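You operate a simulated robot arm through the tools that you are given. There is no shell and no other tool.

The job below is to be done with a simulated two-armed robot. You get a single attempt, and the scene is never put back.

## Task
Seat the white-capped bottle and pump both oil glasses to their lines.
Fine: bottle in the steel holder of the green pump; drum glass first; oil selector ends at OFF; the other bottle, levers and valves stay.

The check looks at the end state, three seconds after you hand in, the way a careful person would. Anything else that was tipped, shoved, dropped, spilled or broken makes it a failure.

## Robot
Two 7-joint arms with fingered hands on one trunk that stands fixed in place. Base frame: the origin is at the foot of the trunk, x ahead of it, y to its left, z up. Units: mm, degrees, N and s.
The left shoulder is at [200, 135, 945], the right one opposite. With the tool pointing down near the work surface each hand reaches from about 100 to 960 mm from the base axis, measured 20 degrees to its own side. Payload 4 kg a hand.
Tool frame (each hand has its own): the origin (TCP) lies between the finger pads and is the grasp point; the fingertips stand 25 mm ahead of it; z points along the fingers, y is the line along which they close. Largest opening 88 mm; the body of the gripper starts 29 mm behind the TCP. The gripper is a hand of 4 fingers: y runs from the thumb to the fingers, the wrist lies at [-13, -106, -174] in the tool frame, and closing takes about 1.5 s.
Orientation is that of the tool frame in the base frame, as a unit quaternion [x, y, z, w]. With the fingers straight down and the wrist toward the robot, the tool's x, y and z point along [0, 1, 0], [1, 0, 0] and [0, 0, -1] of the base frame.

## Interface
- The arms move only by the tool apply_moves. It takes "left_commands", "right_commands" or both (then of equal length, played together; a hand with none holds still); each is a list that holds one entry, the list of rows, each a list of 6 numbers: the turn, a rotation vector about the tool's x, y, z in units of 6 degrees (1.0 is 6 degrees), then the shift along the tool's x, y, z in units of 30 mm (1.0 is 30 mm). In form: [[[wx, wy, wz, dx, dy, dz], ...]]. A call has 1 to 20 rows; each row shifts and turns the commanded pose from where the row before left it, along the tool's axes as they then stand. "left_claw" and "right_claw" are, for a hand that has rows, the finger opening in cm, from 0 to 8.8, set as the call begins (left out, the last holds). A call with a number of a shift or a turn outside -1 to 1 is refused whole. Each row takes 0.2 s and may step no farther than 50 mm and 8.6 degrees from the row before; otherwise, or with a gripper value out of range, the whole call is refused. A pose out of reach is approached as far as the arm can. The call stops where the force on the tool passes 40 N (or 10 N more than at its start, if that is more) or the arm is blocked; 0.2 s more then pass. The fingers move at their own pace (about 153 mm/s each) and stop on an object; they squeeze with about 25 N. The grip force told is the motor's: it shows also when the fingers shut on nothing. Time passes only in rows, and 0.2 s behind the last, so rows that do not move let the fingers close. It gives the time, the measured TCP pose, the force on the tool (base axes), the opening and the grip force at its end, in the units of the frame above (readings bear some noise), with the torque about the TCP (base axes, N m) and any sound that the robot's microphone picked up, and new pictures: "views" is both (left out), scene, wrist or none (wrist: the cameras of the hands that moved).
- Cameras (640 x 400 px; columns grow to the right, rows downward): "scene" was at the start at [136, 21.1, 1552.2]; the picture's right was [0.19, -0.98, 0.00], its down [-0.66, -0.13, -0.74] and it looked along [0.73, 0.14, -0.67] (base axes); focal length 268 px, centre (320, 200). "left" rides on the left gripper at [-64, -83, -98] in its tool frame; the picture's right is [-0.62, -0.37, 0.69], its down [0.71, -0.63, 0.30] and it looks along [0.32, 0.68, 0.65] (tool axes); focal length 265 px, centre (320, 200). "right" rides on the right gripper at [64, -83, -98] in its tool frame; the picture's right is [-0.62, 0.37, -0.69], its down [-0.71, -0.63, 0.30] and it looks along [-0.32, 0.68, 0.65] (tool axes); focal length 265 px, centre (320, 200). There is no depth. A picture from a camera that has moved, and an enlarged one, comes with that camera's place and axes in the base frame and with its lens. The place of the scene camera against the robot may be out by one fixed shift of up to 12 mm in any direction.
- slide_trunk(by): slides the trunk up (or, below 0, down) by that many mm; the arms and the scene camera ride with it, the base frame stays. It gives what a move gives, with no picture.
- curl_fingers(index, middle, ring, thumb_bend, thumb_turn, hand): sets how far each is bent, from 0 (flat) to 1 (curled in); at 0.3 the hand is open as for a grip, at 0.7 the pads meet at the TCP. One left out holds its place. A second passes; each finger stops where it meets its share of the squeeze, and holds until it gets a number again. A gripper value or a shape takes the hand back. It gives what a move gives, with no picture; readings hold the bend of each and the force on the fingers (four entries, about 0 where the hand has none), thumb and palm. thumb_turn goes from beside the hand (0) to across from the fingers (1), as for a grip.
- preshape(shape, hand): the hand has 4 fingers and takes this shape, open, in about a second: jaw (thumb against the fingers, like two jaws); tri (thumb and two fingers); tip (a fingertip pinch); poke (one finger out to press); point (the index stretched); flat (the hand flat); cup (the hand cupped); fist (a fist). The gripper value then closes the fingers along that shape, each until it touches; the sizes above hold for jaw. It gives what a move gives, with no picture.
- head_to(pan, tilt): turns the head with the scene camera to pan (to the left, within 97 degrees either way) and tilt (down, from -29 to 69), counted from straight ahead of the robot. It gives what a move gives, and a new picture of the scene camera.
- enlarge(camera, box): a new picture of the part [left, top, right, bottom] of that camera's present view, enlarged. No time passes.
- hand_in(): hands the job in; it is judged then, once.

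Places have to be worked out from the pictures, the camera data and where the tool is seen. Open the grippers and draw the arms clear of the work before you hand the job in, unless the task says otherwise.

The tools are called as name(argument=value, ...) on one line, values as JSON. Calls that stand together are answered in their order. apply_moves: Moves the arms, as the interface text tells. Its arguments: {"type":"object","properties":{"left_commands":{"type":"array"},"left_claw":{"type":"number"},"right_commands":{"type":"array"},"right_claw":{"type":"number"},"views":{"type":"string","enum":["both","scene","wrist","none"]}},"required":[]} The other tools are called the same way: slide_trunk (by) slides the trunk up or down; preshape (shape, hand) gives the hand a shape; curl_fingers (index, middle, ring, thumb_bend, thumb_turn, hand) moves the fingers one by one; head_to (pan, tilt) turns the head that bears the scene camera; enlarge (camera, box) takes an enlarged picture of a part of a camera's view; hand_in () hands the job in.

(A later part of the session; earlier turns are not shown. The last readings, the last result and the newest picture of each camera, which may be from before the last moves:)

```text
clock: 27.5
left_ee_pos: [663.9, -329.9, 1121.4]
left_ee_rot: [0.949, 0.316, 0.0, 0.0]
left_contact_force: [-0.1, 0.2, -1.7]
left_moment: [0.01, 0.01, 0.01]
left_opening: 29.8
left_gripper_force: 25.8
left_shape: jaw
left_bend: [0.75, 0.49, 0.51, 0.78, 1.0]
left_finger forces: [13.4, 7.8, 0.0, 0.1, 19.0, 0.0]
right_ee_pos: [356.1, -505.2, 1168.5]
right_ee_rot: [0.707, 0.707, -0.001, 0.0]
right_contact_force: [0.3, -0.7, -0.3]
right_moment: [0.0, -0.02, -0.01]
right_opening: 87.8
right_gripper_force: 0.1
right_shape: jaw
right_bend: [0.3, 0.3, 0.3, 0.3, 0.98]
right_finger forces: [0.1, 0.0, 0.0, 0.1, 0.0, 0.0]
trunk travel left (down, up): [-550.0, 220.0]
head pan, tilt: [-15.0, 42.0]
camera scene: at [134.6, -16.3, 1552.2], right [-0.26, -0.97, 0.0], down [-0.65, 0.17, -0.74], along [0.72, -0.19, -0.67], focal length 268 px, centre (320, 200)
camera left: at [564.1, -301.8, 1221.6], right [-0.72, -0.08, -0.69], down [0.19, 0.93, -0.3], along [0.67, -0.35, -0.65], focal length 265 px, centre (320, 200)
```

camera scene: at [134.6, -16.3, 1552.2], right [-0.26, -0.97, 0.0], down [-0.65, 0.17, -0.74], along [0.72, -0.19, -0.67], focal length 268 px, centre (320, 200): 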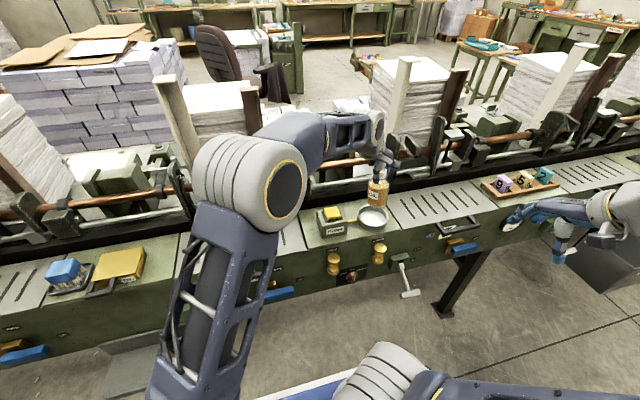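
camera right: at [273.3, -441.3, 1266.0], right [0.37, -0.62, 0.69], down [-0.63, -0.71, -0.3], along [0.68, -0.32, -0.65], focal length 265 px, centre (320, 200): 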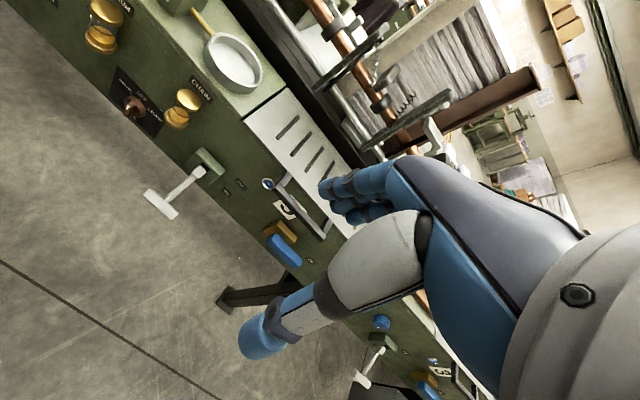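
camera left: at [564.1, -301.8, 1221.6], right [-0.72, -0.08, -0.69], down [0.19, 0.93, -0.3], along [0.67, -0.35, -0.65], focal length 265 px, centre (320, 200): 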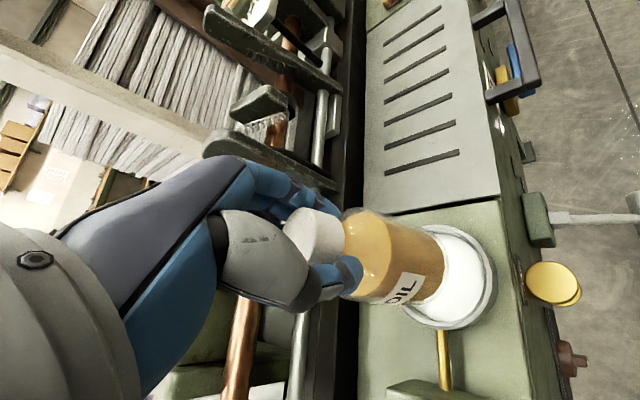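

The bottle is above the cup; predicted rim centre pixel (442,277) matches. I zoom the wrist and right cameras to check alignment before lowering.

enlarge(camera="left", box=[320, 180, 560, 340])

enlarge(camera="right", box=[120, 0, 320, 125])

enlarge(camera="scene", box=[300, 120, 460, 220])

```text
2.50 times, centred on (440, 260) of left
camera zoom: at [564.1, -301.8, 1221.6], right [-0.72, -0.08, -0.69], down [0.19, 0.93, -0.3], along [0.67, -0.35, -0.65], focal length 664 px, centre (20, 50)
```

zoom: 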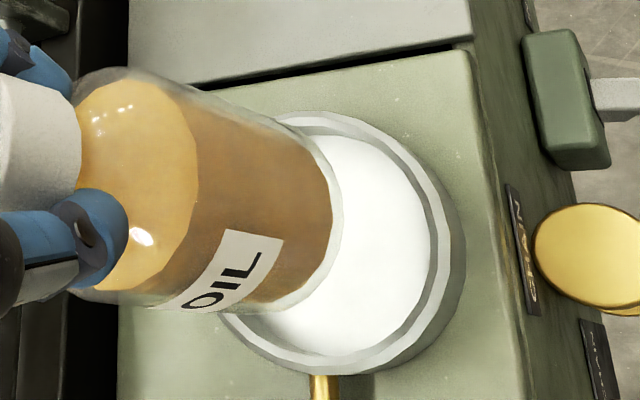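

```text
3.20 times, centred on (220, 62) of right
camera zoom: at [273.2, -441.3, 1266.1], right [0.37, -0.62, 0.69], down [-0.63, -0.71, -0.3], along [0.68, -0.32, -0.65], focal length 849 px, centre (640, 640)
```

zoom: 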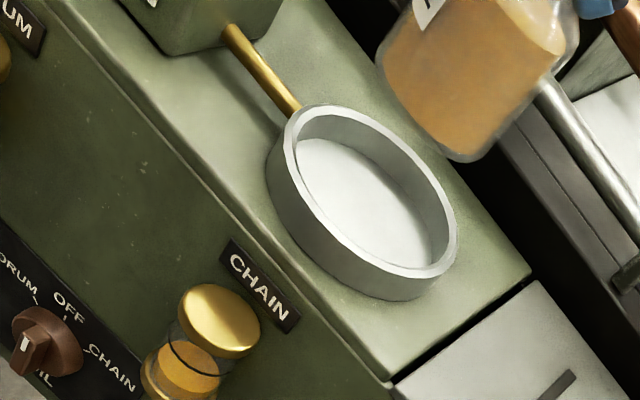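

```text
4.00 times, centred on (380, 170) of scene
camera zoom: at [134.6, -16.3, 1552.2], right [-0.26, -0.97, 0.0], down [-0.65, 0.17, -0.74], along [0.72, -0.19, -0.67], focal length 1070 px, centre (80, 320)
```

zoom: 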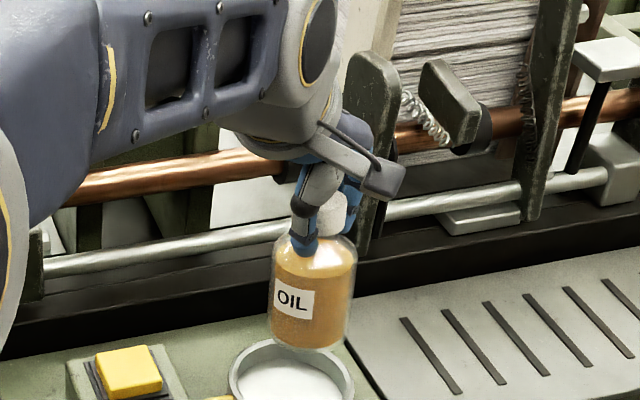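

Alignment with the cup is within a few mm. I lower about 63 mm so the base goes just inside the rim (rim z≈955, base ≈946), then check.

apply_moves(left_commands=[[[0, 0, 0, 0, 0, 0.5], [0, 0, 0, 0, 0, 0.6], [0, 0, 0, 0, 0, 0.5], [0, 0, 0, 0, 0, 0.3], [0, 0, 0, 0, 0, 0.2]]], views="wrist")

enlarge(camera="right", box=[120, 0, 320, 125])

```text
clock: 28.7
left_ee_pos: [664.2, -331.2, 1058.1]
left_ee_rot: [0.948, 0.317, 0.001, 0.0]
left_contact_force: [0.0, 0.1, -0.3]
left_moment: [-0.02, -0.01, 0.02]
left_opening: 29.8
left_gripper_force: 25.0
left_shape: jaw
left_bend: [0.75, 0.49, 0.51, 0.78, 1.0]
left_finger forces: [13.3, 7.8, 0.0, 0.1, 18.9, 0.0]
right_ee_pos: [357.1, -505.6, 1168.1]
right_ee_rot: [0.707, 0.707, 0.0, 0.0]
right_contact_force: [0.6, -0.7, 0.0]
right_moment: [-0.02, 0.0, 0.0]
right_opening: 87.9
right_gripper_force: 0.2
right_shape: jaw
right_bend: [0.3, 0.3, 0.3, 0.3, 0.98]
right_finger forces: [0.0, 0.1, 0.2, 0.0, 0.0, 0.1]
trunk travel left (down, up): [-550.0, 220.0]
head pan, tilt: [-15.0, 42.0]
camera left: at [563.3, -301.6, 1158.8], right [-0.72, -0.08, -0.69], down [0.19, 0.93, -0.3], along [0.67, -0.35, -0.65], focal length 265 px, centre (320, 200)
```

left: 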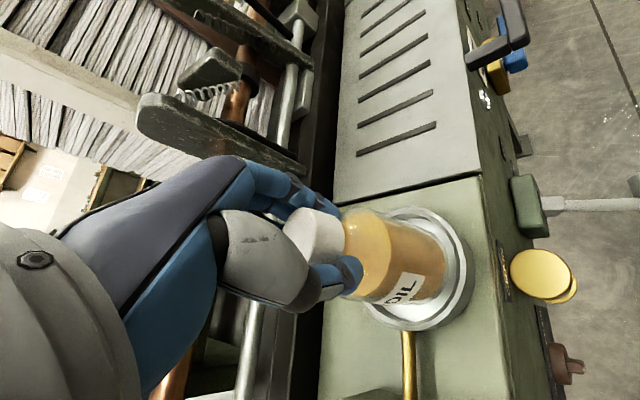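

```text
3.20 times, centred on (220, 62) of right
camera zoom: at [273.3, -441.4, 1266.0], right [0.37, -0.62, 0.69], down [-0.63, -0.71, -0.3], along [0.68, -0.32, -0.65], focal length 849 px, centre (640, 640)
```

zoom: 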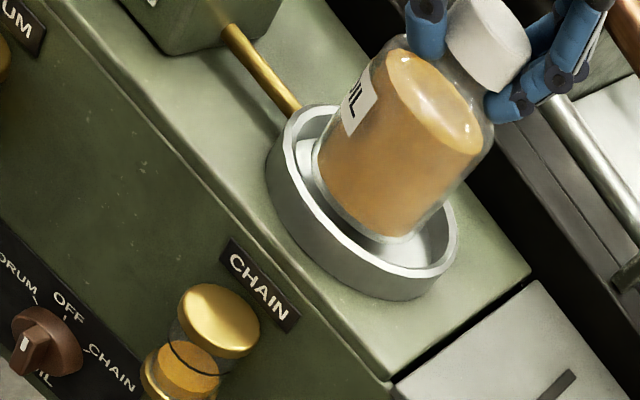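

Nicely centred and inside the rim. I lower in small steps watching for contact.

apply_moves(left_commands=[[[0, 0, 0, 0, 0, 0.15], [0, 0, 0, 0, 0, 0.15], [0, 0, 0, 0, 0, 0.1]]], views="none")

enlarge(camera="right", box=[120, 0, 320, 125])

```text
clock: 29.5
left_ee_pos: [665.2, -330.9, 1046.8]
left_ee_rot: [0.949, 0.317, 0.001, 0.0]
left_contact_force: [-0.4, 0.6, -1.5]
left_moment: [-0.01, -0.02, -0.04]
left_opening: 29.9
left_gripper_force: 25.2
left_shape: jaw
left_bend: [0.75, 0.49, 0.51, 0.78, 1.0]
left_finger forces: [13.3, 7.7, 0.1, 0.0, 18.9, 0.1]
right_ee_pos: [357.4, -506.2, 1169.4]
right_ee_rot: [0.707, 0.707, 0.0, 0.0]
right_contact_force: [-0.5, 0.8, 0.7]
right_moment: [-0.01, -0.01, -0.04]
right_opening: 87.6
right_gripper_force: 0.0
right_shape: jaw
right_bend: [0.3, 0.3, 0.3, 0.3, 0.98]
right_finger forces: [0.1, 0.0, 0.1, 0.0, 0.0, 0.0]
trunk travel left (down, up): [-550.0, 220.0]
head pan, tilt: [-15.0, 42.0]
```

```text
3.20 times, centred on (220, 62) of right
camera zoom: at [273.3, -441.4, 1266.0], right [0.37, -0.62, 0.69], down [-0.63, -0.71, -0.3], along [0.68, -0.32, -0.65], focal length 849 px, centre (640, 640)
```

zoom: 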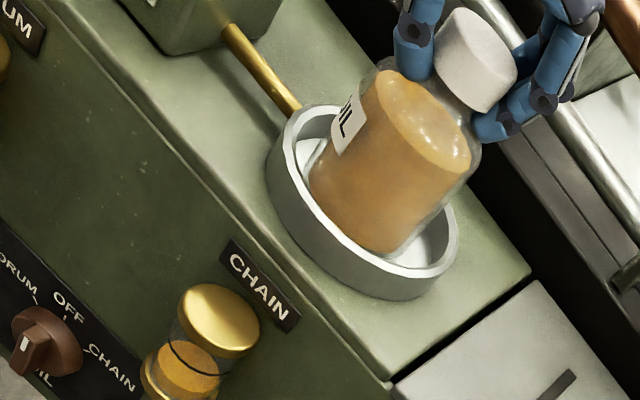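

No contact yet; bottle is sinking inside the cup. I continue in finer steps.

apply_moves(left_commands=[[[0, 0, 0, 0, 0, 0.08], [0, 0, 0, 0, 0, 0.08], [0, 0, 0, 0, 0, 0.08]]], views="none")

```text
clock: 30.3
left_ee_pos: [664.7, -333.0, 1044.8]
left_ee_rot: [0.949, 0.315, 0.001, 0.005]
left_contact_force: [-8.9, 2.7, 31.6]
left_moment: [0.17, 0.2, -0.04]
left_opening: 31.5
left_gripper_force: 24.7
left_shape: jaw
left_bend: [0.75, 0.49, 0.51, 0.78, 1.0]
left_finger forces: [17.1, 8.2, 0.1, 0.0, 39.3, 0.0]
right_ee_pos: [356.6, -505.9, 1168.6]
right_ee_rot: [0.707, 0.708, 0.0, -0.001]
right_contact_force: [-0.1, 0.3, 0.5]
right_moment: [0.02, 0.0, 0.0]
right_opening: 87.8
right_gripper_force: 0.0
right_shape: jaw
right_bend: [0.3, 0.3, 0.3, 0.3, 0.98]
right_finger forces: [0.0, 0.0, 0.0, 0.0, 0.1, 0.0]
trunk travel left (down, up): [-550.0, 220.0]
head pan, tilt: [-15.0, 42.0]
```

The base has touched the cup floor (31 N up). I ease off 5 mm to relieve the load and check the picture before opening.

apply_moves(left_commands=[[[0, 0, 0, 0, 0, -0.08], [0, 0, 0, 0, 0, -0.07]]], views="wrist")

enlarge(camera="right", box=[120, 0, 320, 125])

```text
clock: 30.9
left_ee_pos: [664.2, -331.1, 1044.1]
left_ee_rot: [0.949, 0.316, 0.001, 0.002]
left_contact_force: [-2.7, -3.6, 20.7]
left_moment: [-0.44, -0.17, -0.12]
left_opening: 31.5
left_gripper_force: 24.8
left_shape: jaw
left_bend: [0.75, 0.49, 0.51, 0.78, 1.0]
left_finger forces: [21.1, 8.4, 0.0, 0.0, 19.6, 0.1]
right_ee_pos: [355.9, -505.9, 1168.9]
right_ee_rot: [0.707, 0.707, 0.0, 0.0]
right_contact_force: [0.2, -1.0, 0.5]
right_moment: [-0.02, 0.03, 0.03]
right_opening: 87.6
right_gripper_force: 0.1
right_shape: jaw
right_bend: [0.3, 0.3, 0.3, 0.3, 0.98]
right_finger forces: [0.1, 0.0, 0.1, 0.1, 0.0, 0.0]
trunk travel left (down, up): [-550.0, 220.0]
head pan, tilt: [-15.0, 42.0]
camera left: at [563.3, -301.6, 1144.2], right [-0.72, -0.08, -0.69], down [0.19, 0.93, -0.31], along [0.67, -0.35, -0.65], focal length 265 px, centre (320, 200)
```

left: 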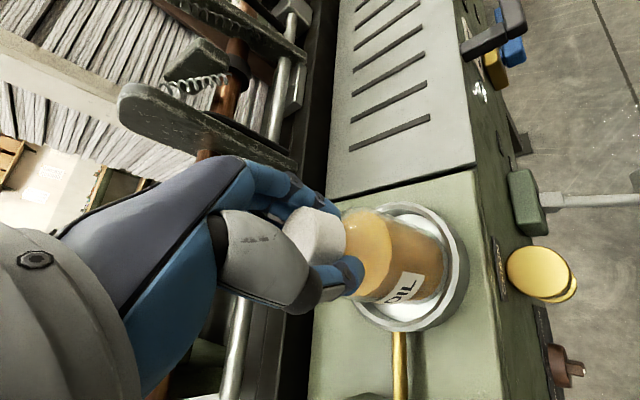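

```text
3.20 times, centred on (220, 62) of right
camera zoom: at [272.8, -441.4, 1266.1], right [0.37, -0.62, 0.69], down [-0.63, -0.71, -0.3], along [0.68, -0.32, -0.65], focal length 849 px, centre (640, 640)
```

zoom: 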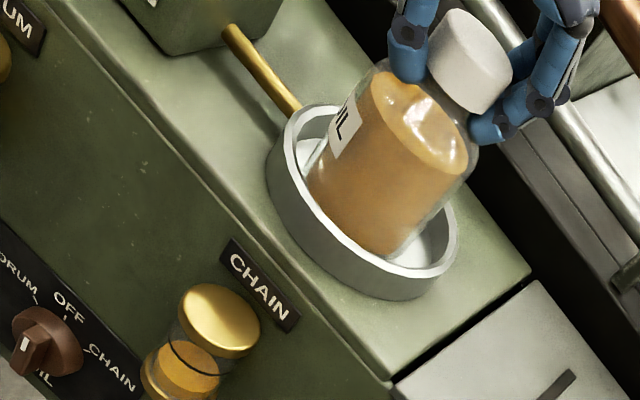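

The bottle rests in the cup upright. I open the fingers with still rows.

apply_moves(left_commands=[[[0, 0, 0, 0, 0, -0.05], [0, 0, 0, 0, 0, 0], [0, 0, 0, 0, 0, 0], [0, 0, 0, 0, 0, 0], [0, 0, 0, 0, 0, 0], [0, 0, 0, 0, 0, 0]]], left_claw=8.8, views="wrist")

enlarge(camera="right", box=[120, 0, 320, 125])

```text
clock: 32.3
left_ee_pos: [663.7, -328.8, 1045.4]
left_ee_rot: [0.949, 0.316, 0.001, 0.002]
left_contact_force: [0.1, -0.2, 0.3]
left_moment: [-0.01, 0.04, 0.05]
left_opening: 87.3
left_gripper_force: 0.2
left_shape: jaw
left_bend: [0.3, 0.3, 0.3, 0.3, 0.98]
left_finger forces: [0.0, 0.0, 0.0, 0.0, 0.0, 0.0]
right_ee_pos: [357.5, -506.1, 1167.9]
right_ee_rot: [0.707, 0.707, 0.0, 0.001]
right_contact_force: [-0.3, -0.1, 0.9]
right_moment: [0.02, 0.04, -0.01]
right_opening: 87.7
right_gripper_force: 0.1
right_shape: jaw
right_bend: [0.3, 0.3, 0.3, 0.3, 0.98]
right_finger forces: [0.0, 0.0, 0.1, 0.0, 0.0, 0.1]
trunk travel left (down, up): [-550.0, 220.0]
head pan, tilt: [-15.0, 42.0]
camera left: at [563.4, -301.7, 1145.7], right [-0.72, -0.08, -0.69], down [0.19, 0.93, -0.3], along [0.67, -0.35, -0.65], focal length 265 px, centre (320, 200)
```

left: 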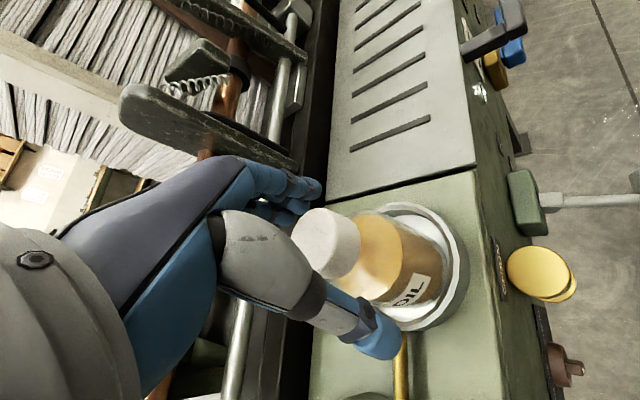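

```text
3.20 times, centred on (220, 62) of right
camera zoom: at [273.3, -441.4, 1266.0], right [0.37, -0.62, 0.69], down [-0.63, -0.71, -0.3], along [0.68, -0.32, -0.65], focal length 849 px, centre (640, 640)
```

zoom: 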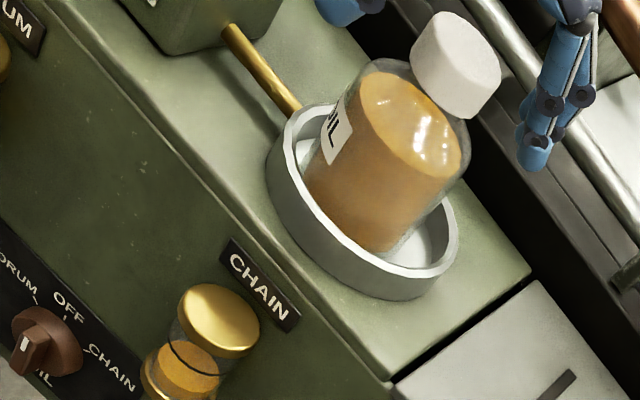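

The bottle stands in the cup, fingers free. I raise the left hand straight up by ~110 mm.

apply_moves(left_commands=[[[0, 0, 0, 0, 0, -0.4], [0, 0, 0, 0, 0, -0.6], [0, 0, 0, 0, 0, -0.9], [0, 0, 0, 0, 0, -0.9], [0, 0, 0, 0, 0, -0.9]]], views="both")

enlarge(camera="right", box=[120, 0, 320, 125])

```text
clock: 33.5
left_ee_pos: [663.4, -329.7, 1158.4]
left_ee_rot: [0.949, 0.316, 0.0, 0.0]
left_contact_force: [0.1, 0.0, -0.4]
left_moment: [-0.03, 0.02, -0.01]
left_opening: 87.5
left_gripper_force: 0.0
left_shape: jaw
left_bend: [0.3, 0.3, 0.3, 0.3, 0.98]
left_finger forces: [0.1, 0.1, 0.0, 0.0, 0.0, 0.1]
right_ee_pos: [356.8, -507.2, 1169.1]
right_ee_rot: [0.707, 0.707, -0.001, 0.0]
right_contact_force: [-0.4, -0.4, 0.2]
right_moment: [0.0, -0.01, 0.0]
right_opening: 87.9
right_gripper_force: 0.2
right_shape: jaw
right_bend: [0.3, 0.3, 0.3, 0.3, 0.98]
right_finger forces: [0.0, 0.0, 0.0, 0.0, 0.1, 0.1]
trunk travel left (down, up): [-550.0, 220.0]
head pan, tilt: [-15.0, 42.0]
camera scene: at [134.8, -16.5, 1552.1], right [-0.26, -0.97, 0.0], down [-0.65, 0.17, -0.74], along [0.72, -0.19, -0.67], focal length 268 px, centre (320, 200)
camera left: at [563.9, -301.1, 1256.8], right [-0.72, -0.08, -0.69], down [0.19, 0.93, -0.31], along [0.67, -0.35, -0.65], focal length 265 px, centre (320, 200)
```

scene: 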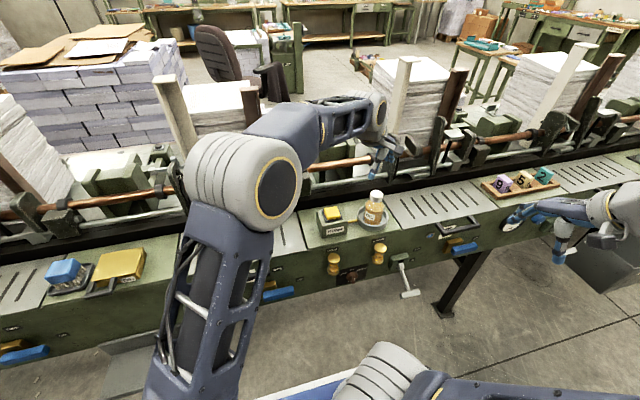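
left: 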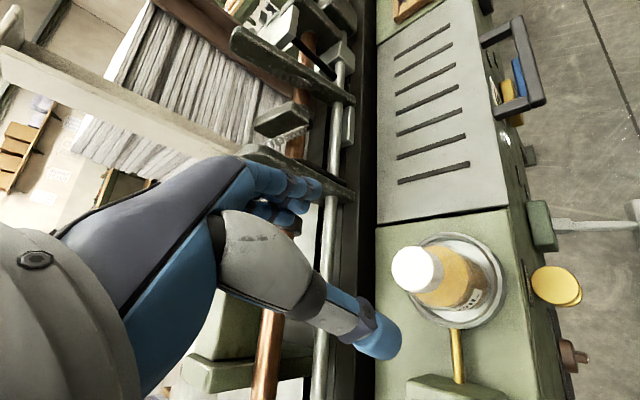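

```text
3.20 times, centred on (220, 62) of right
camera zoom: at [273.4, -441.5, 1266.0], right [0.37, -0.62, 0.69], down [-0.63, -0.71, -0.3], along [0.68, -0.32, -0.65], focal length 849 px, centre (640, 640)
```

zoom: 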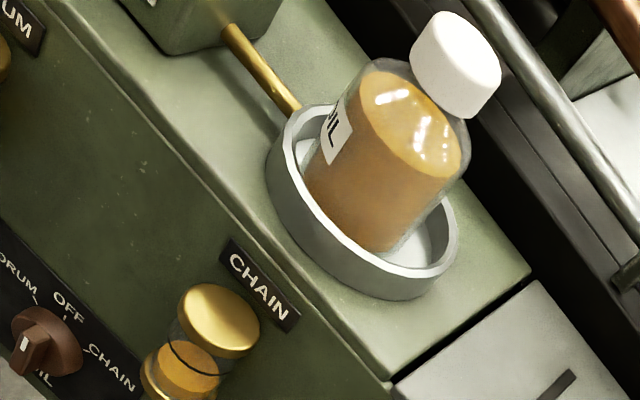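

Bottle is seated well. From two wrist views the yellow button top is ≈(669,-199,1000). I move the left hand above it and set the poke shape, to see where the pressing finger sits.

apply_moves(left_commands=[[[0, 0, 0, 0.55, -0.67, -0.1], [0, 0, 0, 0.55, -0.67, -0.1], [0, 0, 0, 0.55, -0.67, 0], [0, 0, 0, 0.55, -0.67, 0], [0, 0, 0, 0.58, -0.69, 0]]], views="none")

preshape(hand="left", shape="poke")

enlarge(camera="left", box=[0, 0, 640, 400])

enlarge(camera="scene", box=[260, 100, 460, 300])

```text
clock: 34.7
left_ee_pos: [670.9, -198.1, 1163.7]
left_ee_rot: [0.949, 0.315, 0.001, 0.001]
left_contact_force: [0.3, -0.5, -0.2]
left_moment: [0.01, 0.04, -0.02]
left_opening: 87.6
left_gripper_force: 0.0
left_shape: jaw
left_bend: [0.3, 0.3, 0.3, 0.3, 0.98]
left_finger forces: [0.1, 0.0, 0.0, 0.0, 0.1, 0.0]
right_ee_pos: [356.3, -506.2, 1168.9]
right_ee_rot: [0.707, 0.707, 0.0, 0.0]
right_contact_force: [-0.6, 0.7, 0.8]
right_moment: [-0.03, -0.02, 0.01]
right_opening: 87.5
right_gripper_force: 0.0
right_shape: jaw
right_bend: [0.3, 0.3, 0.3, 0.3, 0.98]
right_finger forces: [0.0, 0.1, 0.0, 0.0, 0.1, 0.0]
trunk travel left (down, up): [-550.0, 220.0]
head pan, tilt: [-15.0, 42.0]
```

```text
clock: 35.6
left_ee_pos: [670.7, -197.9, 1163.2]
left_ee_rot: [0.949, 0.316, 0.001, 0.0]
left_contact_force: [-0.9, 0.7, -0.6]
left_moment: [-0.01, -0.01, -0.01]
left_opening: 0.0
left_gripper_force: 0.0
left_shape: poke
left_bend: [0.7, 0.7, 0.99, 1.0, 1.0]
left_finger forces: [0.0, 0.0, 0.0, 0.0, 0.0, 0.0]
right_ee_pos: [357.0, -506.3, 1168.7]
right_ee_rot: [0.707, 0.707, 0.0, 0.001]
right_contact_force: [0.1, 0.0, -0.1]
right_moment: [0.0, 0.0, 0.02]
right_opening: 87.8
right_gripper_force: 0.0
right_shape: jaw
right_bend: [0.3, 0.3, 0.3, 0.3, 0.98]
right_finger forces: [0.0, 0.1, 0.0, 0.1, 0.2, 0.0]
trunk travel left (down, up): [-550.0, 220.0]
head pan, tilt: [-15.0, 42.0]
```

```text
1.00 times, centred on (320, 200) of left (not enlarged: the box is as wide or as high as the picture)
camera zoom: at [569.9, -169.4, 1262.7], right [-0.72, -0.08, -0.69], down [0.19, 0.93, -0.3], along [0.67, -0.35, -0.65], focal length 265 px, centre (320, 200)
```

zoom: 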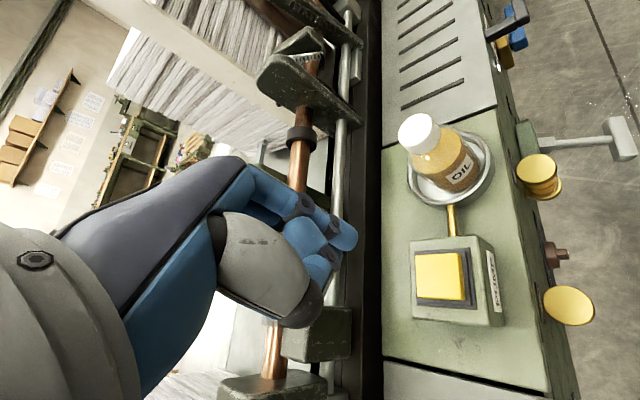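

```text
2.00 times, centred on (360, 200) of scene
camera zoom: at [134.7, -16.4, 1552.2], right [-0.26, -0.97, 0.0], down [-0.65, 0.17, -0.74], along [0.72, -0.19, -0.67], focal length 535 px, centre (240, 200)
```

zoom: 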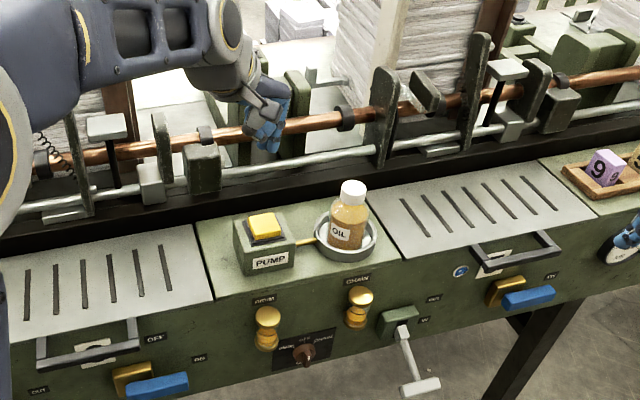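

The poke fingertip is right above the button. Before pumping, the selector must go to DRUM; I zoom in on the selector from several cameras.

enlarge(camera="scene", box=[315, 235, 395, 295])

enlarge(camera="left", box=[500, 200, 620, 340])

enlarge(camera="right", box=[80, 50, 240, 150])

```text
6.67 times, centred on (355, 265) of scene
camera zoom: at [134.7, -16.4, 1552.2], right [-0.26, -0.97, 0.0], down [-0.65, 0.17, -0.74], along [0.72, -0.19, -0.67], focal length 1784 px, centre (87, -233)
```

zoom: 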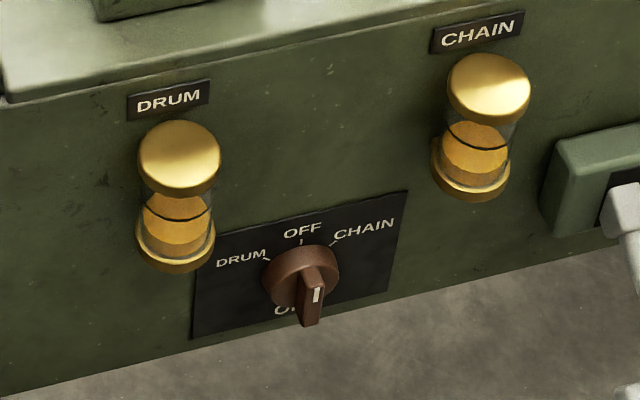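

```text
2.86 times, centred on (560, 270) of left
camera zoom: at [569.9, -169.4, 1262.7], right [-0.72, -0.08, -0.69], down [0.19, 0.93, -0.3], along [0.67, -0.35, -0.65], focal length 758 px, centre (-366, 0)
```

zoom: 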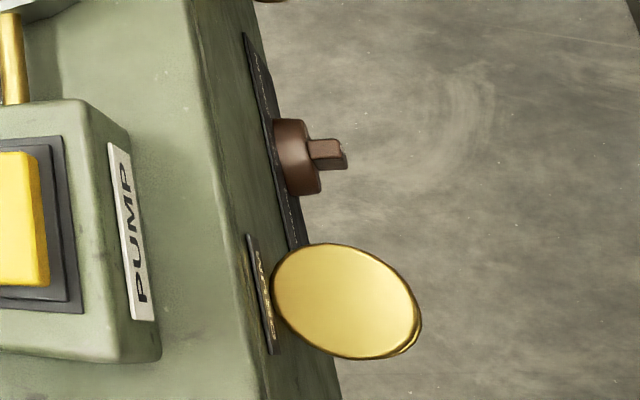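

```text
4.00 times, centred on (160, 100) of right
camera zoom: at [273.3, -441.4, 1266.0], right [0.37, -0.62, 0.69], down [-0.63, -0.71, -0.3], along [0.68, -0.32, -0.65], focal length 1062 px, centre (960, 600)
```

zoom: 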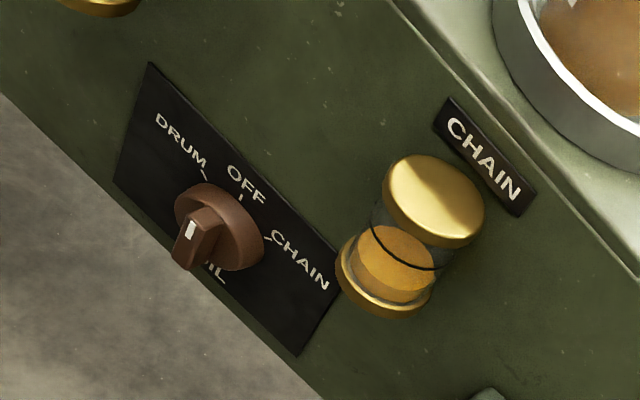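

The selector is at OFF: a vertical fin at ≈(583–600,-258,751), with DRUM/CHAIN ticks ~45° either side; the T-lever at (497,-419,736) makes the right side tight. So I'll turn the selector with the left hand (wrist to the left) and pump with the right. First I withdraw the left hand from over the pump and yaw it.

apply_moves(left_commands=[[[0, 0, 0, -0.4, -0.7, 0], [0, 0, 0, -0.555, -0.927, 0], [0, 0, 0, -0.555, -0.927, 0], [0, 0, 0, -0.555, -0.927, 0], [0, 0, 0, -0.555, -0.927, 0.4], [0, 0, 0, -0.555, -0.927, 0.8], [0, 0, 0, -0.555, -0.927, 0.8], [0, 0, 0, -0.555, -0.927, 0.8], [0, 0, 0.8, -0.15, -0.22, 0.8], [0, 0, 1, 0, 0, 0.6], [0, 0, 1, 0, 0, 0.3], [0, 0, 1, 0, 0, 0], [0, 0, 1, 0, 0, 0], [0, 0, 1, 0, 0, 0]]], views="both")

```text
clock: 38.6
left_ee_pos: [432.6, -104.5, 1031.2]
left_ee_rot: [1.0, 0.016, 0.0, 0.0]
left_contact_force: [0.2, 0.7, 0.7]
left_moment: [0.03, 0.02, 0.0]
left_opening: 0.0
left_gripper_force: 0.1
left_shape: poke
left_bend: [0.7, 0.7, 0.99, 1.0, 1.0]
left_finger forces: [0.0, 0.1, 0.0, 0.1, 0.0, 0.0]
left hand out of reach, approached as far as the arm can: row 10
right_ee_pos: [356.2, -505.8, 1168.8]
right_ee_rot: [0.707, 0.707, 0.0, 0.001]
right_contact_force: [0.7, 0.0, 0.4]
right_moment: [-0.02, -0.02, 0.01]
right_opening: 87.7
right_gripper_force: 0.1
right_shape: jaw
right_bend: [0.3, 0.3, 0.3, 0.3, 0.98]
right_finger forces: [0.0, 0.0, 0.0, 0.0, 0.0, 0.1]
trunk travel left (down, up): [-550.0, 220.0]
head pan, tilt: [-15.0, 42.0]
camera scene: at [134.5, -16.4, 1552.2], right [-0.26, -0.97, 0.0], down [-0.65, 0.17, -0.74], along [0.72, -0.19, -0.67], focal length 268 px, centre (320, 200)
camera left: at [367.2, -22.7, 1129.3], right [-0.63, 0.35, -0.69], down [0.69, 0.65, -0.3], along [0.35, -0.67, -0.65], focal length 265 px, centre (320, 200)
```

scene: 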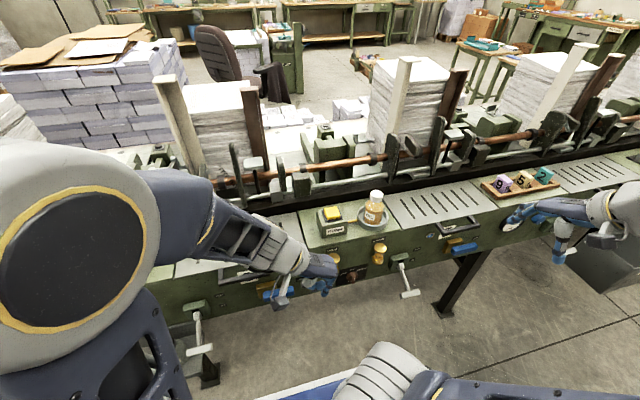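
left: 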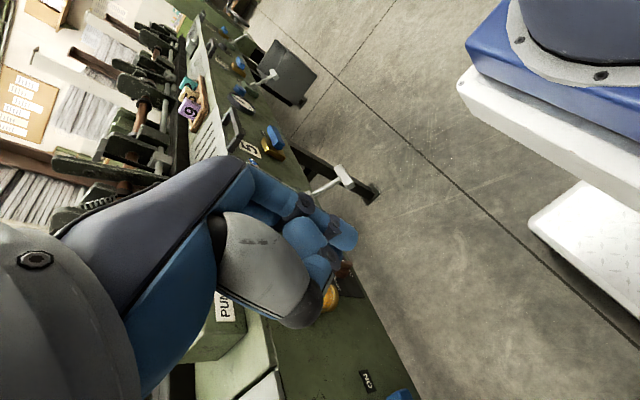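

The left hand is yawed to 88°. Now I pitch the left hand up by 60° (fingers toward the machine) and bring the right hand over the pump at a safe height.

apply_moves(left_commands=[[[0, 1, 0, 0, 0, 0], [0, 1, 0, 0, 0, 0], [0, 1, 0, 0, 0, 0], [0, 1, 0, 0, 0, 0], [0, 1, 0, 0, 0, 0], [0, 1, 0, 0, 0, 0], [0, 1, 0, 0, 0, 0], [0, 1, 0, 0, 0, 0], [0, 1, 0, 0, 0, 0], [0, 1, 0, 0, 0, 0], [0, 0, 0, 0, 0, 0], [0, 0, 0, 0, 0, 0]]], right_commands=[[[0, 0, 0, 0.8, 0.8, 0], [0, 0, 0, 0.853, 0.869, 0], [0, 0, 0, 0.853, 0.869, 0], [0, 0, 0, 0.853, 0.869, 0], [0, 0, 0, 0.853, 0.869, 0], [0, 0, 0, 0.853, 0.869, 0], [0, 0, 0, 0.853, 0.869, 0], [0, 0, 0, 0.853, 0.869, 0], [0, 0, 0, 0.853, 0.869, 0], [0, 0, 0, 0.853, 0.869, 0], [0, 0, 0, 0.853, 0.869, 0], [0, 0, 0, 0.853, 0.869, 0]]], views="both")

```text
clock: 41.2
left_ee_pos: [453.4, -119.7, 1036.5]
left_ee_rot: [0.981, 0.016, 0.195, -0.006]
left_contact_force: [0.7, 0.1, -0.1]
left_moment: [0.03, -0.01, -0.02]
left_opening: 0.0
left_gripper_force: 0.0
left_shape: poke
left_bend: [0.7, 0.7, 0.99, 1.0, 1.0]
left_finger forces: [0.0, 0.0, 0.0, 0.1, 0.1, 0.1]
left hand out of reach, approached as far as the arm can: row 3, 4, 5, 6, 7, 8, 9, 10
right_ee_pos: [667.3, -201.1, 1167.5]
right_ee_rot: [0.708, 0.706, 0.0, 0.0]
right_contact_force: [0.5, 0.5, -0.1]
right_moment: [0.01, -0.02, 0.0]
right_opening: 87.7
right_gripper_force: 0.0
right_shape: jaw
right_bend: [0.3, 0.3, 0.3, 0.3, 0.98]
right_finger forces: [0.0, 0.0, 0.0, 0.1, 0.1, 0.0]
trunk travel left (down, up): [-550.0, 220.0]
head pan, tilt: [-15.0, 42.0]
camera scene: at [134.4, -16.6, 1552.2], right [-0.26, -0.97, 0.0], down [-0.65, 0.17, -0.74], along [0.72, -0.19, -0.67], focal length 268 px, centre (320, 200)
camera right: at [583.4, -135.8, 1264.3], right [0.37, -0.62, 0.69], down [-0.63, -0.71, -0.31], along [0.68, -0.33, -0.65], focal length 265 px, centre (320, 200)
camera left: at [354.0, -39.0, 1104.5], right [-0.32, 0.36, -0.88], down [0.75, 0.66, -0.01], along [0.57, -0.66, -0.48], focal length 265 px, centre (320, 200)
```

scene: 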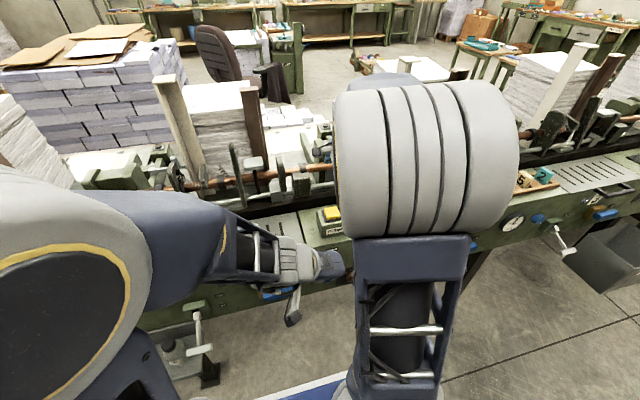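
right: 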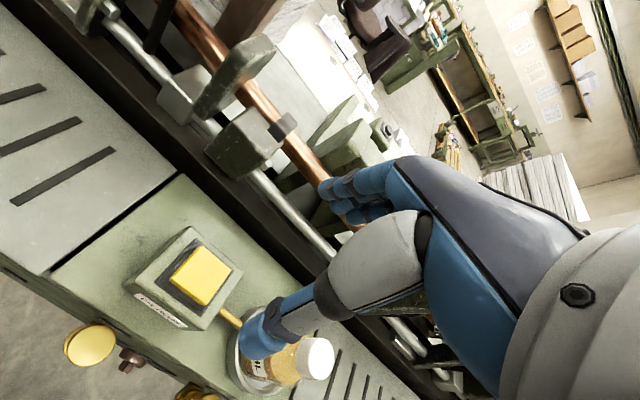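
left: 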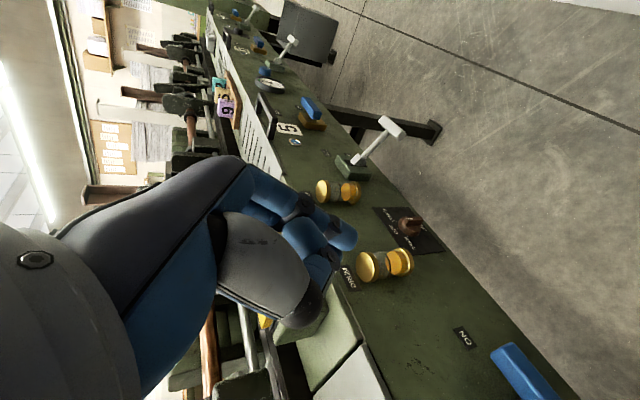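

The left wrist can't pitch that way, so I'll keep the left for pumping after all or push the selector's fin with one fingertip using a natural pitched hand. Let me see how the poke shape's fingers look.

enlarge(camera="left", box=[200, 140, 460, 340])

preshape(hand="right", shape="poke")

enlarge(camera="right", box=[0, 0, 640, 400])

```text
2.00 times, centred on (330, 240) of left
camera zoom: at [354.0, -39.0, 1104.5], right [-0.32, 0.36, -0.88], down [0.75, 0.66, -0.01], along [0.57, -0.66, -0.48], focal length 531 px, centre (300, 120)
```

zoom: 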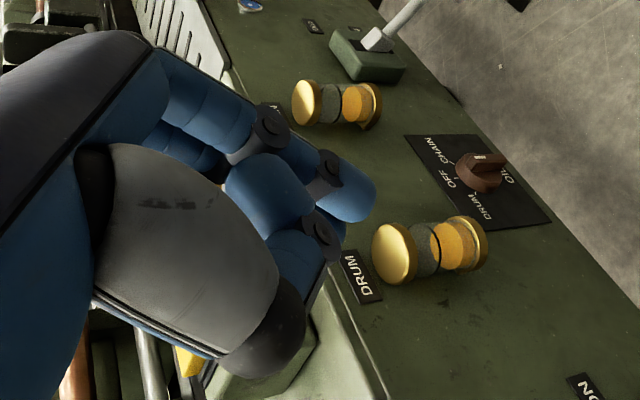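

```text
clock: 42.1
left_ee_pos: [453.3, -119.0, 1036.7]
left_ee_rot: [0.981, 0.017, 0.194, -0.005]
left_contact_force: [0.2, 0.8, -0.1]
left_moment: [-0.01, 0.03, 0.02]
left_opening: 0.2
left_gripper_force: 0.1
left_shape: poke
left_bend: [0.7, 0.7, 0.99, 1.0, 1.0]
left_finger forces: [0.0, 0.0, 0.1, 0.0, 0.0, 0.1]
right_ee_pos: [665.9, -201.1, 1166.3]
right_ee_rot: [0.707, 0.707, 0.0, 0.001]
right_contact_force: [-0.2, -0.9, 0.3]
right_moment: [-0.04, 0.02, -0.03]
right_opening: 0.0
right_gripper_force: 0.1
right_shape: poke
right_bend: [0.7, 0.7, 0.99, 1.0, 1.0]
right_finger forces: [0.1, 0.0, 0.1, 0.1, 0.1, 0.0]
trunk travel left (down, up): [-550.0, 220.0]
head pan, tilt: [-15.0, 42.0]
```

```text
1.00 times, centred on (320, 200) of right (not enlarged: the box is as wide or as high as the picture)
camera zoom: at [583.1, -135.7, 1264.2], right [0.37, -0.62, 0.69], down [-0.63, -0.71, -0.3], along [0.68, -0.32, -0.65], focal length 265 px, centre (320, 200)
```

zoom: 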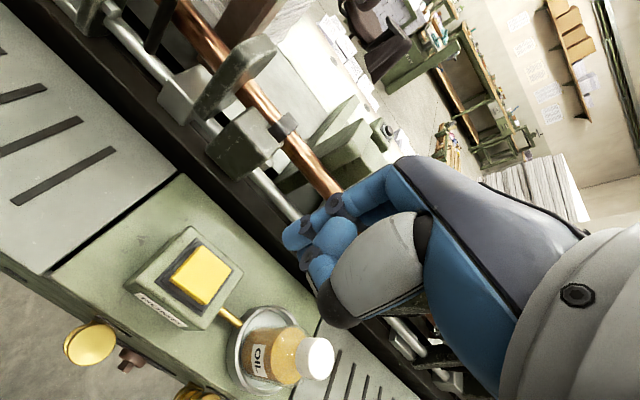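

Both hands show the same poke shape with the tip ~25 mm ahead of the TCP. I'll use the right hand for both selector and button, so first I withdraw the left hand to its own side.

apply_moves(left_commands=[[[0, 0, 0, 0, -0.8, 0], [0, 0, 0, 0, -0.97, 0], [0, 0, 0, 0, -0.97, 0], [0, 0, 0, 0, -0.97, 0], [0, 0, 0, 0, -0.97, 0], [0, 0, 0, 0, -0.97, 0], [0, 0, 0, 0, -0.97, 0], [0, 0, 0, 0, -0.97, 0], [0, 0, 0, 0, -0.97, 0], [0, 0, 0, 0, -0.97, 0], [0, 0, 0, 0, -0.97, 0], [0, 0, 0, 0, -0.97, 0]]], views="scene")

```text
clock: 44.7
left_ee_pos: [481.2, 204.1, 1060.5]
left_ee_rot: [0.981, 0.017, 0.194, -0.005]
left_contact_force: [-0.2, -0.3, 0.2]
left_moment: [0.0, 0.03, 0.01]
left_opening: 0.0
left_gripper_force: 0.0
left_shape: poke
left_bend: [0.7, 0.7, 0.99, 1.0, 1.0]
left_finger forces: [0.0, 0.0, 0.0, 0.0, 0.0, 0.0]
left hand out of reach, approached as far as the arm can: row 1, 2, 3, 4, 5
right_ee_pos: [667.5, -200.3, 1166.1]
right_ee_rot: [0.707, 0.707, 0.001, 0.0]
right_contact_force: [0.2, -0.4, -0.1]
right_moment: [0.01, 0.0, -0.02]
right_opening: 0.0
right_gripper_force: 0.1
right_shape: poke
right_bend: [0.7, 0.7, 0.99, 1.0, 1.0]
right_finger forces: [0.0, 0.0, 0.0, 0.1, 0.0, 0.1]
trunk travel left (down, up): [-550.0, 220.0]
head pan, tilt: [-15.0, 42.0]
camera scene: at [134.6, -16.5, 1552.2], right [-0.26, -0.97, 0.0], down [-0.65, 0.17, -0.74], along [0.72, -0.19, -0.67], focal length 268 px, centre (320, 200)
```

scene: 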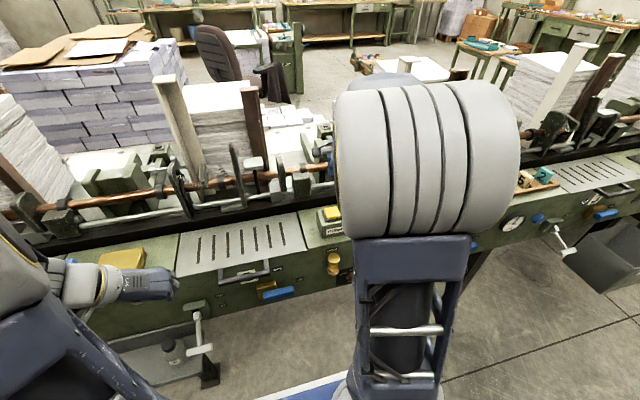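

Left hand is clear. Now the right hand backs off from over the pump to (470,-285) and pitches 45° so its finger points forward-down.

apply_moves(right_commands=[[[0, 0, 0, 0, -0.9, 0], [0, 0, 0, -0.4, -0.94, 0], [0, 0, 0, -0.5, -0.94, 0], [0, 0, 0, -0.5, -0.94, 0.3], [0, 0, 0, -0.5, -0.94, 0.8], [0, 0, 0, -0.5, -0.94, 0.9], [0, 0, 0, -0.43, -0.94, 0.9], [-0.94, 0, 0, 0, 0, 0.5], [-0.94, 0, 0, 0, 0, 0], [-0.94, 0, 0, 0, 0, 0], [-0.94, 0, 0, 0, 0, 0], [-0.94, 0, 0, 0, 0, 0], [-0.94, 0, 0, 0, 0, 0], [-0.94, 0, 0, 0, 0, 0], [-0.92, 0, 0, 0, 0, 0]]], views="both")

enlarge(camera="left", box=[0, 0, 640, 400])

```text
clock: 47.9
left_ee_pos: [481.1, 206.0, 1060.2]
left_ee_rot: [0.981, 0.017, 0.194, -0.005]
left_contact_force: [0.5, 1.0, 0.4]
left_moment: [0.0, -0.04, 0.01]
left_opening: 0.0
left_gripper_force: 0.2
left_shape: poke
left_bend: [0.7, 0.7, 0.99, 1.0, 1.0]
left_finger forces: [0.1, 0.0, 0.1, 0.0, 0.0, 0.0]
right_ee_pos: [519.3, -356.0, 1103.0]
right_ee_rot: [0.652, 0.654, 0.271, 0.27]
right_contact_force: [-0.7, 1.2, -0.4]
right_moment: [-0.01, 0.0, -0.04]
right_opening: 0.1
right_gripper_force: 0.2
right_shape: poke
right_bend: [0.7, 0.7, 0.99, 1.0, 1.0]
right_finger forces: [0.1, 0.0, 0.0, 0.1, 0.0, 0.1]
right hand out of reach, approached as far as the arm can: row 8, 9, 10, 11, 12, 13, 14, 15
trunk travel left (down, up): [-550.0, 220.0]
head pan, tilt: [-15.0, 42.0]
camera scene: at [134.7, -16.1, 1552.2], right [-0.26, -0.97, 0.0], down [-0.65, 0.17, -0.74], along [0.72, -0.19, -0.67], focal length 268 px, centre (320, 200)
camera right: at [389.7, -290.3, 1113.6], right [-0.23, -0.62, 0.75], down [-0.23, -0.72, -0.66], along [0.95, -0.32, 0.02], focal length 265 px, centre (320, 200)
```

scene: 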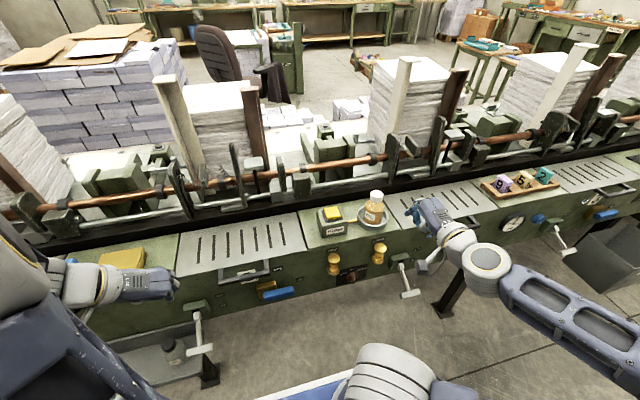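
right: 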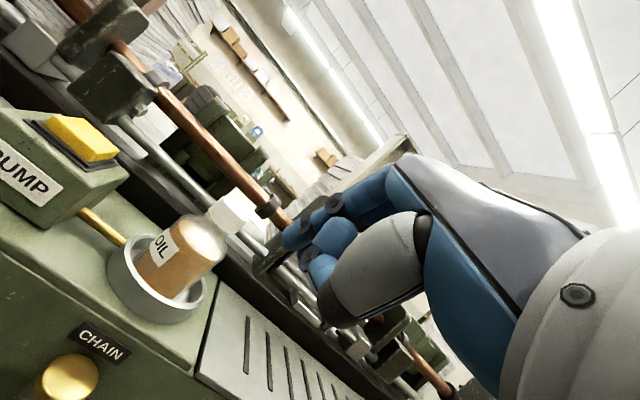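

```text
1.00 times, centred on (320, 200) of left (not enlarged: the box is as wide or as high as the picture)
camera zoom: at [382.2, 286.2, 1129.1], right [-0.32, 0.36, -0.88], down [0.75, 0.66, -0.01], along [0.57, -0.66, -0.48], focal length 265 px, centre (320, 200)
```

zoom: 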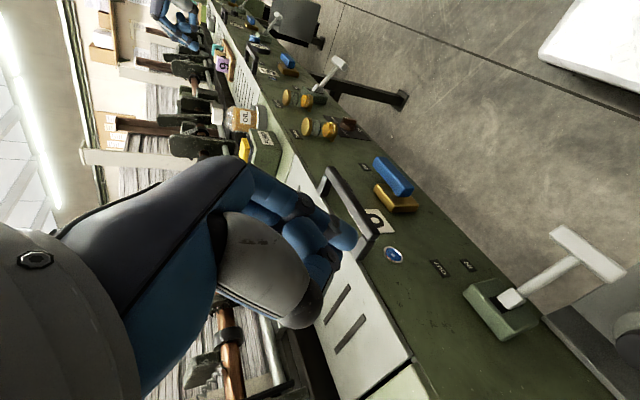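

The right arm took a different elbow posture but is now pitched 45° at (519,-356,1103), leaving the scene camera a clear view. I zoom on the right hand's fingers to know which fingertip extends and where.

enlarge(camera="right", box=[240, 170, 440, 340])

enlarge(camera="scene", box=[380, 170, 500, 290])

```text
2.35 times, centred on (340, 255) of right
camera zoom: at [389.7, -290.3, 1113.6], right [-0.23, -0.62, 0.75], down [-0.23, -0.72, -0.66], along [0.95, -0.32, 0.02], focal length 624 px, centre (273, 71)
```

zoom: 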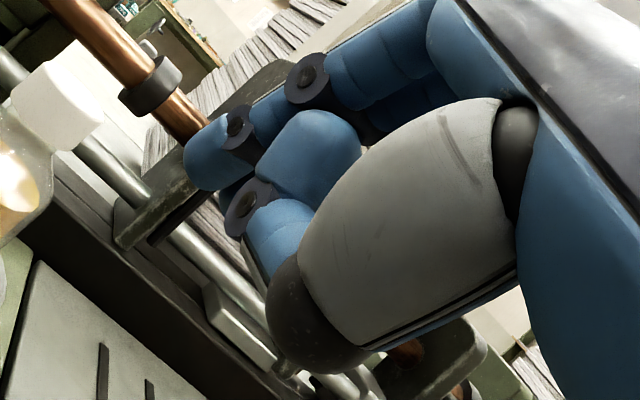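

```text
3.33 times, centred on (440, 230) of scene
camera zoom: at [134.7, -16.1, 1552.2], right [-0.26, -0.97, 0.0], down [-0.65, 0.17, -0.74], along [0.72, -0.19, -0.67], focal length 892 px, centre (-80, 100)
```

zoom: 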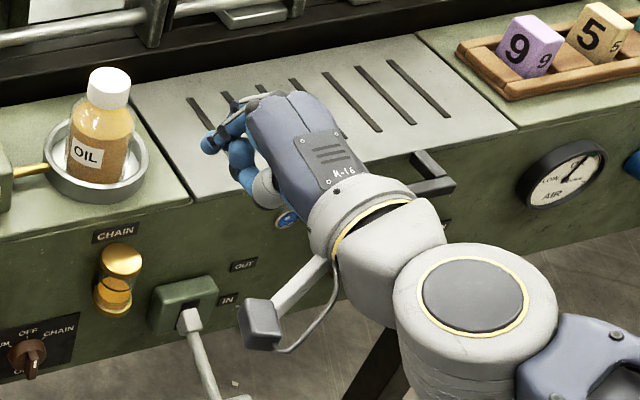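

In poke both index and middle extend (40 mm wide), too wide for the fin. I try the "point" shape for a single straight index and look.

preshape(hand="right", shape="point")

enlarge(camera="right", box=[140, 100, 460, 340])

enlarge(camera="scene", box=[380, 170, 500, 290])

```text
clock: 48.8
left_ee_pos: [481.7, 204.6, 1061.5]
left_ee_rot: [0.981, 0.016, 0.194, -0.005]
left_contact_force: [0.2, 0.1, 0.2]
left_moment: [0.05, -0.02, 0.03]
left_opening: 0.1
left_gripper_force: 0.1
left_shape: poke
left_bend: [0.7, 0.7, 0.99, 1.0, 1.0]
left_finger forces: [0.1, 0.0, 0.0, 0.0, 0.1, 0.0]
right_ee_pos: [517.1, -355.7, 1104.2]
right_ee_rot: [0.653, 0.654, 0.27, 0.27]
right_contact_force: [0.3, 0.5, 0.2]
right_moment: [-0.06, 0.01, 0.03]
right_opening: 0.0
right_gripper_force: 0.0
right_shape: point
right_bend: [0.2, 1.0, 1.0, 0.98, 0.88]
right_finger forces: [0.0, 0.0, 0.0, 0.0, 0.0, 0.0]
trunk travel left (down, up): [-550.0, 220.0]
head pan, tilt: [-15.0, 42.0]
```

```text
1.67 times, centred on (300, 220) of right
camera zoom: at [389.5, -290.3, 1113.8], right [-0.23, -0.62, 0.75], down [-0.23, -0.71, -0.66], along [0.95, -0.32, 0.02], focal length 442 px, centre (353, 167)
```

zoom: 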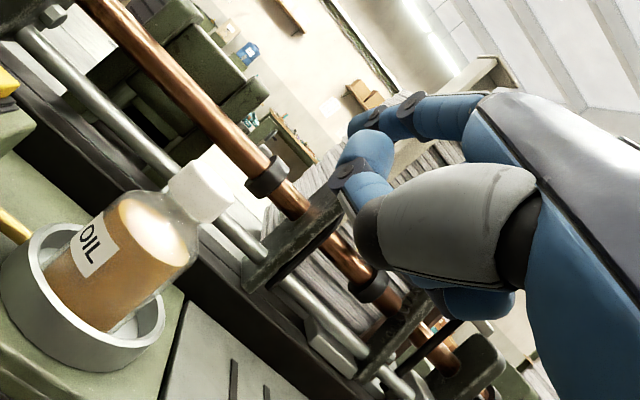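

```text
3.33 times, centred on (440, 230) of scene
camera zoom: at [134.6, -16.4, 1552.2], right [-0.26, -0.97, 0.0], down [-0.65, 0.17, -0.74], along [0.72, -0.19, -0.67], focal length 892 px, centre (-80, 100)
```

zoom: 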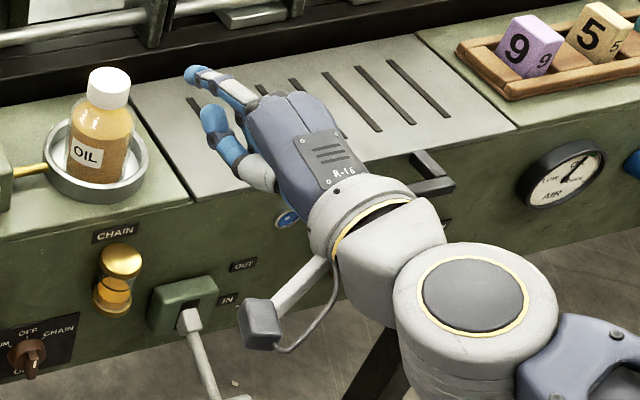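

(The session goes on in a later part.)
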